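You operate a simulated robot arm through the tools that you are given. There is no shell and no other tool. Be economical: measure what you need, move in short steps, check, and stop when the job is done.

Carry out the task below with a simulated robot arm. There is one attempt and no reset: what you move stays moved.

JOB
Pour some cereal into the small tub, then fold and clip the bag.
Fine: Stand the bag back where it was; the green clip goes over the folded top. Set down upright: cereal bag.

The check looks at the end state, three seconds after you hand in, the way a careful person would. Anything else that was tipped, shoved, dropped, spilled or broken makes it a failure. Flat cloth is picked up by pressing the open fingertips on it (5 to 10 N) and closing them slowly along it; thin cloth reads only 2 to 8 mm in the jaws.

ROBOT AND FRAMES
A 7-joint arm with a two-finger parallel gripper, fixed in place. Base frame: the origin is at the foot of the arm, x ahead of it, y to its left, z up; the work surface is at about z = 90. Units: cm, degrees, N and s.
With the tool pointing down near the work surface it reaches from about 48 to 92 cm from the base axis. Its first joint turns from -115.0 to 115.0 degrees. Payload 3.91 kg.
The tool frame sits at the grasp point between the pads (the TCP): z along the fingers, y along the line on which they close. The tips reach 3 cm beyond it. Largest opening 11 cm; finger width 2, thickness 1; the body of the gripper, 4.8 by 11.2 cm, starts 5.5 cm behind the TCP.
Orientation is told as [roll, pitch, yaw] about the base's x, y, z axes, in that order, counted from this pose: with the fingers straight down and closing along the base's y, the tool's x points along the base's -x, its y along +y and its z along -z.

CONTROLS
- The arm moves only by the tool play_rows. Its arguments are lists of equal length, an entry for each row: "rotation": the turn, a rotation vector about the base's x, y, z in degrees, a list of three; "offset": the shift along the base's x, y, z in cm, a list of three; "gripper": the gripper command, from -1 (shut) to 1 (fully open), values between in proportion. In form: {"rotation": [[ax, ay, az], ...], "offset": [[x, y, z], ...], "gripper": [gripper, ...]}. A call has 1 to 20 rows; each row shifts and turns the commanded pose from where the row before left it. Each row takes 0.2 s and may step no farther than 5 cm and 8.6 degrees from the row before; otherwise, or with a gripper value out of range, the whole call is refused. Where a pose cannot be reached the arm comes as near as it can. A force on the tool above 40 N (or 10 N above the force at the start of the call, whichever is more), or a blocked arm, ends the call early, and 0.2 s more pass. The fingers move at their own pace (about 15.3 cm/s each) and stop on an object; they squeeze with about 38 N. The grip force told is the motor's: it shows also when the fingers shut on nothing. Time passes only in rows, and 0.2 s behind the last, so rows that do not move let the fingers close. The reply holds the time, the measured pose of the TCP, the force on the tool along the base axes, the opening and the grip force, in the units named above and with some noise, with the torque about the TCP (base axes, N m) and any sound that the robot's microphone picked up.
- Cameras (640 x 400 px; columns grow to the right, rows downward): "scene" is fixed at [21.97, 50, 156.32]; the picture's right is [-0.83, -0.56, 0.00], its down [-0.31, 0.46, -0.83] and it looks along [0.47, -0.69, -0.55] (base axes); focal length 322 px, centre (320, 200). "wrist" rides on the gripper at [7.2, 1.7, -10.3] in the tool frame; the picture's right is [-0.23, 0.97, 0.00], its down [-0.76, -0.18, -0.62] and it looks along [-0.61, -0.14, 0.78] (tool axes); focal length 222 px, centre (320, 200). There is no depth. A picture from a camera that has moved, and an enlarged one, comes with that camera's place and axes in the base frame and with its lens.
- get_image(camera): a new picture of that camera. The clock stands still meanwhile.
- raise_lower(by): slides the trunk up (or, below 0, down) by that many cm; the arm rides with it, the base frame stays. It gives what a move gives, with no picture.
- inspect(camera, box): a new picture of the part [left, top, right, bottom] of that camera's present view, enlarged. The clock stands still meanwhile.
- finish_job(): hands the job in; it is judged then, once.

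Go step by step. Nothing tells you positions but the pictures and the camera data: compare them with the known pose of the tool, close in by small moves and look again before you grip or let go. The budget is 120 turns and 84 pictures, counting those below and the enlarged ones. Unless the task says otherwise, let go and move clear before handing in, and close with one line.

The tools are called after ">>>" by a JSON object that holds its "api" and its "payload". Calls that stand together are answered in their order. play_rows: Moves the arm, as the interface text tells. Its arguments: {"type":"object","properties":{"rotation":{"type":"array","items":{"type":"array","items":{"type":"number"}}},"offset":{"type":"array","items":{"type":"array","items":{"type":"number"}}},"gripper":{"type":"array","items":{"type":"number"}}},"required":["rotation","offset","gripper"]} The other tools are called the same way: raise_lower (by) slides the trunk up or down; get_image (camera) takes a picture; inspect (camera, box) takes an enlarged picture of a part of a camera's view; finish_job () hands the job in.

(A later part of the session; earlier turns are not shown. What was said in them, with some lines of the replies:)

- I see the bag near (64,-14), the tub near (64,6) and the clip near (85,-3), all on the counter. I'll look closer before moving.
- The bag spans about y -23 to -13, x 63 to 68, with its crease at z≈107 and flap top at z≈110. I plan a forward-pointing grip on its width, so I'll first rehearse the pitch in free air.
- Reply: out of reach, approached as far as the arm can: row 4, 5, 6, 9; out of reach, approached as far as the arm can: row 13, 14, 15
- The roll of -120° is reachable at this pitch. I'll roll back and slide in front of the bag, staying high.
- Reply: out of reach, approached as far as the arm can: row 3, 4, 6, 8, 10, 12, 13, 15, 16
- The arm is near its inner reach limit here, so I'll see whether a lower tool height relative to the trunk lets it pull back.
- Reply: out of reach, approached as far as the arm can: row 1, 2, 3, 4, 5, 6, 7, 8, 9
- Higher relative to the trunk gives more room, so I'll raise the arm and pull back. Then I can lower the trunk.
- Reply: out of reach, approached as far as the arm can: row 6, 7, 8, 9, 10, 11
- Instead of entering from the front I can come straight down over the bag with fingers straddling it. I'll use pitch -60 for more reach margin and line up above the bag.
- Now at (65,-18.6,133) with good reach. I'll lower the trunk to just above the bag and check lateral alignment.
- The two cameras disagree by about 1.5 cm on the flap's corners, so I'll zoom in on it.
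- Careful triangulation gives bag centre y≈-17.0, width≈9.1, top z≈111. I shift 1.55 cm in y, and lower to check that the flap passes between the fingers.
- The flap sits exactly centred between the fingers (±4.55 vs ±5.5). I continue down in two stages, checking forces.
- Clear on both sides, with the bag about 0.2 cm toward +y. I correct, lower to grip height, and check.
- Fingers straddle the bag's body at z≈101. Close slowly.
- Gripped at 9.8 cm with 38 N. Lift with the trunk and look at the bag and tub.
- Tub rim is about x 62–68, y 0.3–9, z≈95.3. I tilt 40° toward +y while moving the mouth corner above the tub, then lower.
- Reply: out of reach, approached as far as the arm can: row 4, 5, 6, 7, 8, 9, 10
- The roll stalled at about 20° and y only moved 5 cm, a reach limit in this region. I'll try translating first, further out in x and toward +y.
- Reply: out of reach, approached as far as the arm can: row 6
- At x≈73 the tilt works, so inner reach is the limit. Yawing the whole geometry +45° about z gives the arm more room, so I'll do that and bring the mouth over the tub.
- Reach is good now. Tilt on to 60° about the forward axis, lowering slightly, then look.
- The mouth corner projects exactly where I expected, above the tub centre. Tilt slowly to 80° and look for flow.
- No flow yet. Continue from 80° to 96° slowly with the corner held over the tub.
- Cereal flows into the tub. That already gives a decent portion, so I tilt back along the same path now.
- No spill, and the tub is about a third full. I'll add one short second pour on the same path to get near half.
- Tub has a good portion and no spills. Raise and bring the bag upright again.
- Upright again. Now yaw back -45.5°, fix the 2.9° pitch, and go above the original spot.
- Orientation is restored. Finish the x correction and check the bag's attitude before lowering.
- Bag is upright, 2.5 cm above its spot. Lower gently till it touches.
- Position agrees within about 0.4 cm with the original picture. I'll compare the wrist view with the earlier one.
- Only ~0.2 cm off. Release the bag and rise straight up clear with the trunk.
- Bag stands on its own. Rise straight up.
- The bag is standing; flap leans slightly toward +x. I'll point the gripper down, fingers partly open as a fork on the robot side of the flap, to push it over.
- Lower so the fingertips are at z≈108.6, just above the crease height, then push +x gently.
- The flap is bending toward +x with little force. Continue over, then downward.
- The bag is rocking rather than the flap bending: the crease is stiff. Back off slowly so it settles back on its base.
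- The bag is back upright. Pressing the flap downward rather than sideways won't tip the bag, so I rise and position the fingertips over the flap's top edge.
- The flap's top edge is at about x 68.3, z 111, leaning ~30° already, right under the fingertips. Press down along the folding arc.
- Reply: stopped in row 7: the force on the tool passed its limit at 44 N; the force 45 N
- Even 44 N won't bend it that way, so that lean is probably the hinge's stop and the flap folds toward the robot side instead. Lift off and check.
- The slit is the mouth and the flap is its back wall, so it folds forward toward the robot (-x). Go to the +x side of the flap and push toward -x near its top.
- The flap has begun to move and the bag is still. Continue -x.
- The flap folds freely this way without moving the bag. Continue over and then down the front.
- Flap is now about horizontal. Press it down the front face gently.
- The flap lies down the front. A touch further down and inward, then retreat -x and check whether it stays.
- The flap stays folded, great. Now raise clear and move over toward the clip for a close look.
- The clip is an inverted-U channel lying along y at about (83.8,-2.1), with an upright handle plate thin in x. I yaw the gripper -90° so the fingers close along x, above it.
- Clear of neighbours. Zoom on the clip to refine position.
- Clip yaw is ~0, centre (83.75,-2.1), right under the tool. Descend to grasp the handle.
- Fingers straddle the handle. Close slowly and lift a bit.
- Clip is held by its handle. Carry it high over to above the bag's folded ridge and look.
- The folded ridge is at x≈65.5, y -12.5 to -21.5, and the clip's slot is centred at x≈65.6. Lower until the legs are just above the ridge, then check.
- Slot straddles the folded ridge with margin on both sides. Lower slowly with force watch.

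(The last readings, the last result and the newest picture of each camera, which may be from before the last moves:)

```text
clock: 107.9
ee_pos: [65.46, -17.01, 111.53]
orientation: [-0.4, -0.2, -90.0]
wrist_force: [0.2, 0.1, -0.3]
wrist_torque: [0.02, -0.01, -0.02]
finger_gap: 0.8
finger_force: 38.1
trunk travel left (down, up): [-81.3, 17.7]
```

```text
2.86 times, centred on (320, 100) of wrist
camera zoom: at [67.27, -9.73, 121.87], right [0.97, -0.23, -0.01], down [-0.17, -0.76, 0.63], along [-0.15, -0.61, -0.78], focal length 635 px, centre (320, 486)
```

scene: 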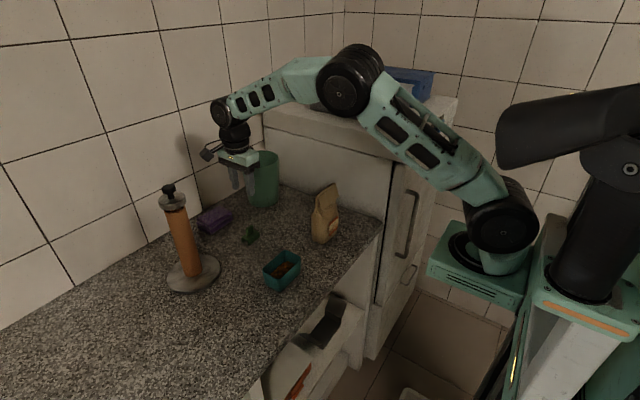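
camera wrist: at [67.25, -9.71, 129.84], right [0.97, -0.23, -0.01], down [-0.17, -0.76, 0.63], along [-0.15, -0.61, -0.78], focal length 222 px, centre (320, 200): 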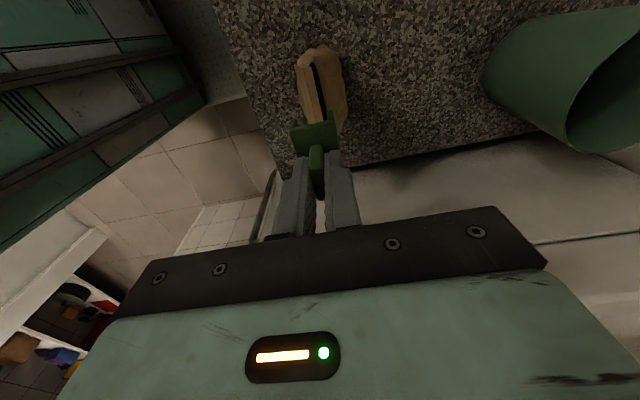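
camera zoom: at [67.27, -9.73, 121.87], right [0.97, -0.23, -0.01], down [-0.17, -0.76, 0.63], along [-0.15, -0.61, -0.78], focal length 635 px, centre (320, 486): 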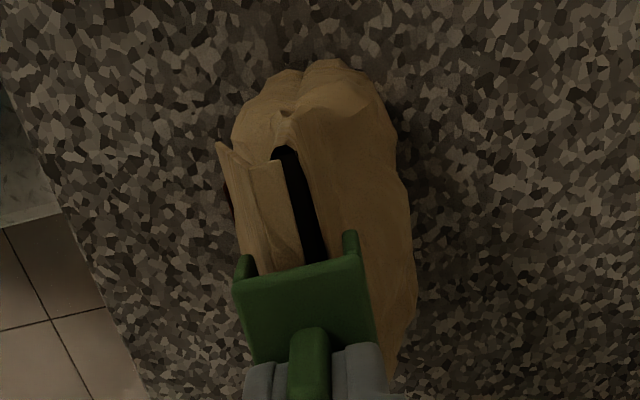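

Legs are straddling the fold, including the flap. Continue down with a tiny -x trim.

>>> {"api": "play_rows", "payload": {"rotation": [[0, 0, 0], [0, 0, 0], [0, 0, 0], [0, 0, 0], [0, 0, 0]], "offset": [[-0.12, 0, -0.25], [0, 0, -0.25], [0, 0, -0.25], [0, 0, -0.25], [0, 0, 0]], "gripper": [-1, -1, -1, -1, -1]}}

>>> {"api": "inspect", "payload": {"camera": "scene", "box": [290, 140, 360, 230]}}

>>> {"api": "inspect", "payload": {"camera": "wrist", "box": [270, 30, 370, 170]}}

```text
clock: 108.7
ee_pos: [65.36, -17.05, 111.21]
orientation: [0.1, -0.2, -90.2]
wrist_force: [-5.4, 0.8, 24.4]
wrist_torque: [0.15, 0.48, 0.0]
finger_gap: 0.81
finger_force: 37.9
trunk travel left (down, up): [-81.3, 17.7]
heard: snap
stopped in row 4: the force on the tool passed its limit at 44 N (the readings are from after the stop); the commanded pose is now the measured one
```

```text
4.44 times, centred on (325, 185) of scene
camera zoom: at [21.97, 50.0, 156.32], right [-0.83, -0.56, 0.0], down [-0.31, 0.46, -0.83], along [0.47, -0.69, -0.55], focal length 1429 px, centre (298, 267)
```

zoom: 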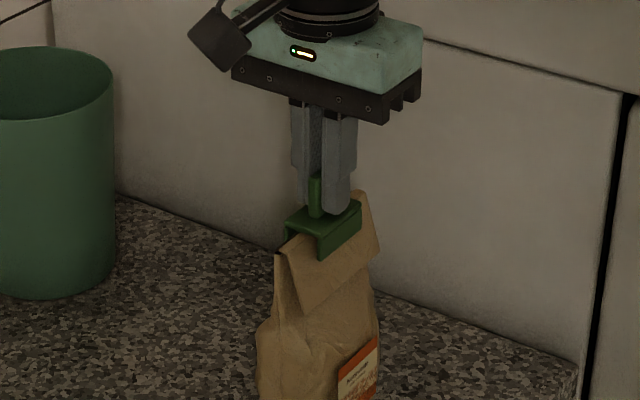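

```text
2.86 times, centred on (320, 100) of wrist
camera zoom: at [67.19, -9.74, 121.59], right [0.97, -0.23, 0.0], down [-0.18, -0.76, 0.62], along [-0.14, -0.61, -0.78], focal length 635 px, centre (320, 486)
```

zoom: 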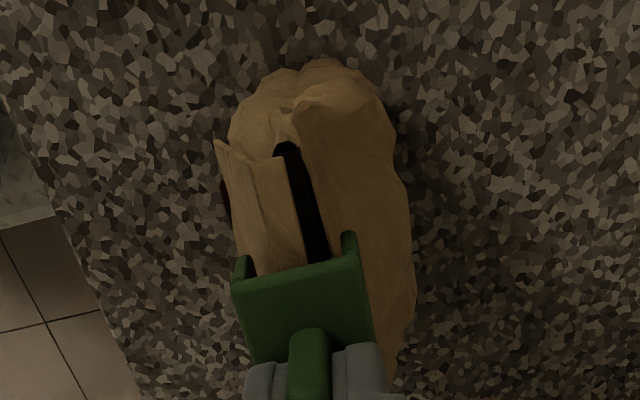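

I heard a snap: the clip has locked onto the folded top. Relax the force slightly and open the fingers.

>>> {"api": "play_rows", "payload": {"rotation": [[0, 0, 0], [0, 0, 0], [0, 0, 0], [0, 0, 0], [0, 0, 0]], "offset": [[0, 0, 0.1], [0, 0, 0], [0, 0, 0], [0, 0, 0], [0, 0, 0]], "gripper": [-1, -0.85, -0.7, -0.6, -0.6]}}

>>> {"api": "inspect", "payload": {"camera": "scene", "box": [270, 120, 370, 250]}}

```text
clock: 109.9
ee_pos: [65.46, -16.98, 111.11]
orientation: [0.0, 0.0, -90.1]
wrist_force: [-0.2, -0.1, -0.4]
wrist_torque: [0.0, 0.01, -0.03]
finger_gap: 2.19
finger_force: 0.0
trunk travel left (down, up): [-81.3, 17.7]
```

```text
3.08 times, centred on (320, 185) of scene
camera zoom: at [21.97, 50.0, 156.32], right [-0.83, -0.56, 0.0], down [-0.31, 0.46, -0.83], along [0.47, -0.69, -0.55], focal length 989 px, centre (320, 246)
```

zoom: 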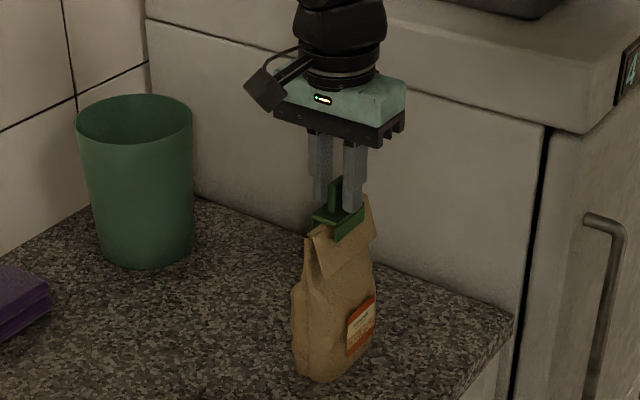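

Clip stays on and the bag stands. Rise straight up and verify.

>>> {"api": "raise_lower", "payload": {"by": 12}}

>>> {"api": "get_image", "payload": {"camera": "scene"}}

>>> {"api": "inspect", "payload": {"camera": "scene", "box": [250, 160, 360, 300]}}

>>> {"api": "get_image", "payload": {"camera": "wrist"}}

```text
clock: 111.4
ee_pos: [65.52, -16.96, 123.13]
orientation: [-0.1, -0.1, -90.1]
wrist_force: [-0.5, 0.6, 0.2]
wrist_torque: [0.02, 0.02, 0.0]
finger_gap: 2.18
finger_force: 0.1
trunk travel left (down, up): [-93.3, 5.7]
```

```text
13 pictures are left
```

scene: 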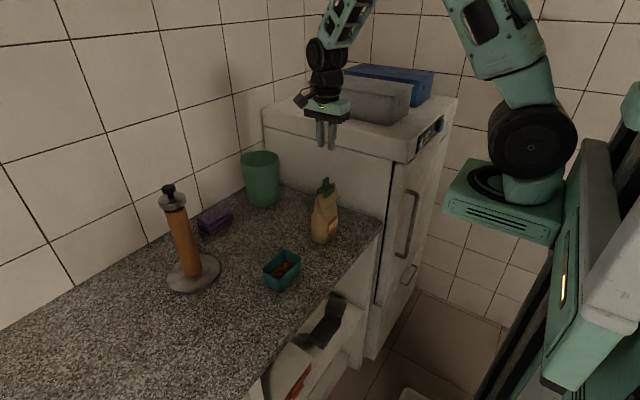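

```text
2.86 times, centred on (305, 230) of scene
camera zoom: at [21.97, 50.0, 156.32], right [-0.83, -0.56, 0.0], down [-0.31, 0.46, -0.83], along [0.47, -0.69, -0.55], focal length 919 px, centre (363, 114)
```

zoom: 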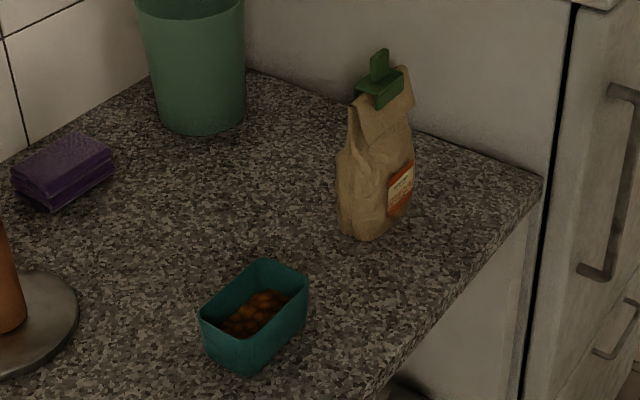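

```text
11 pictures are left
camera wrist: at [67.26, -9.74, 133.47], right [0.97, -0.23, 0.0], down [-0.18, -0.76, 0.63], along [-0.14, -0.61, -0.78], focal length 222 px, centre (320, 200)
```

wrist: 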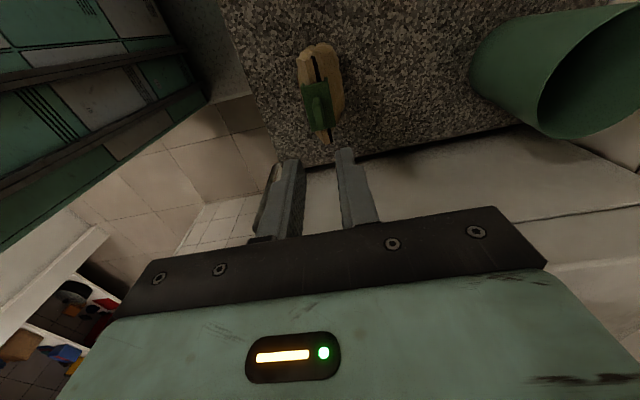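

The bag stands upright in its place with the top folded and the green clip locked on. The tub holds cereal, nothing is spilled, and the arm is clear, so I'm handing in.

>>> {"api": "finish_job", "payload": {}}

```text
The job is handed in.
```

I poured cereal into the small tub, stood the bag back upright within about half a centimetre of where it was, folded its top and snapped the green clip over the fold; the last pictures showed no spills.
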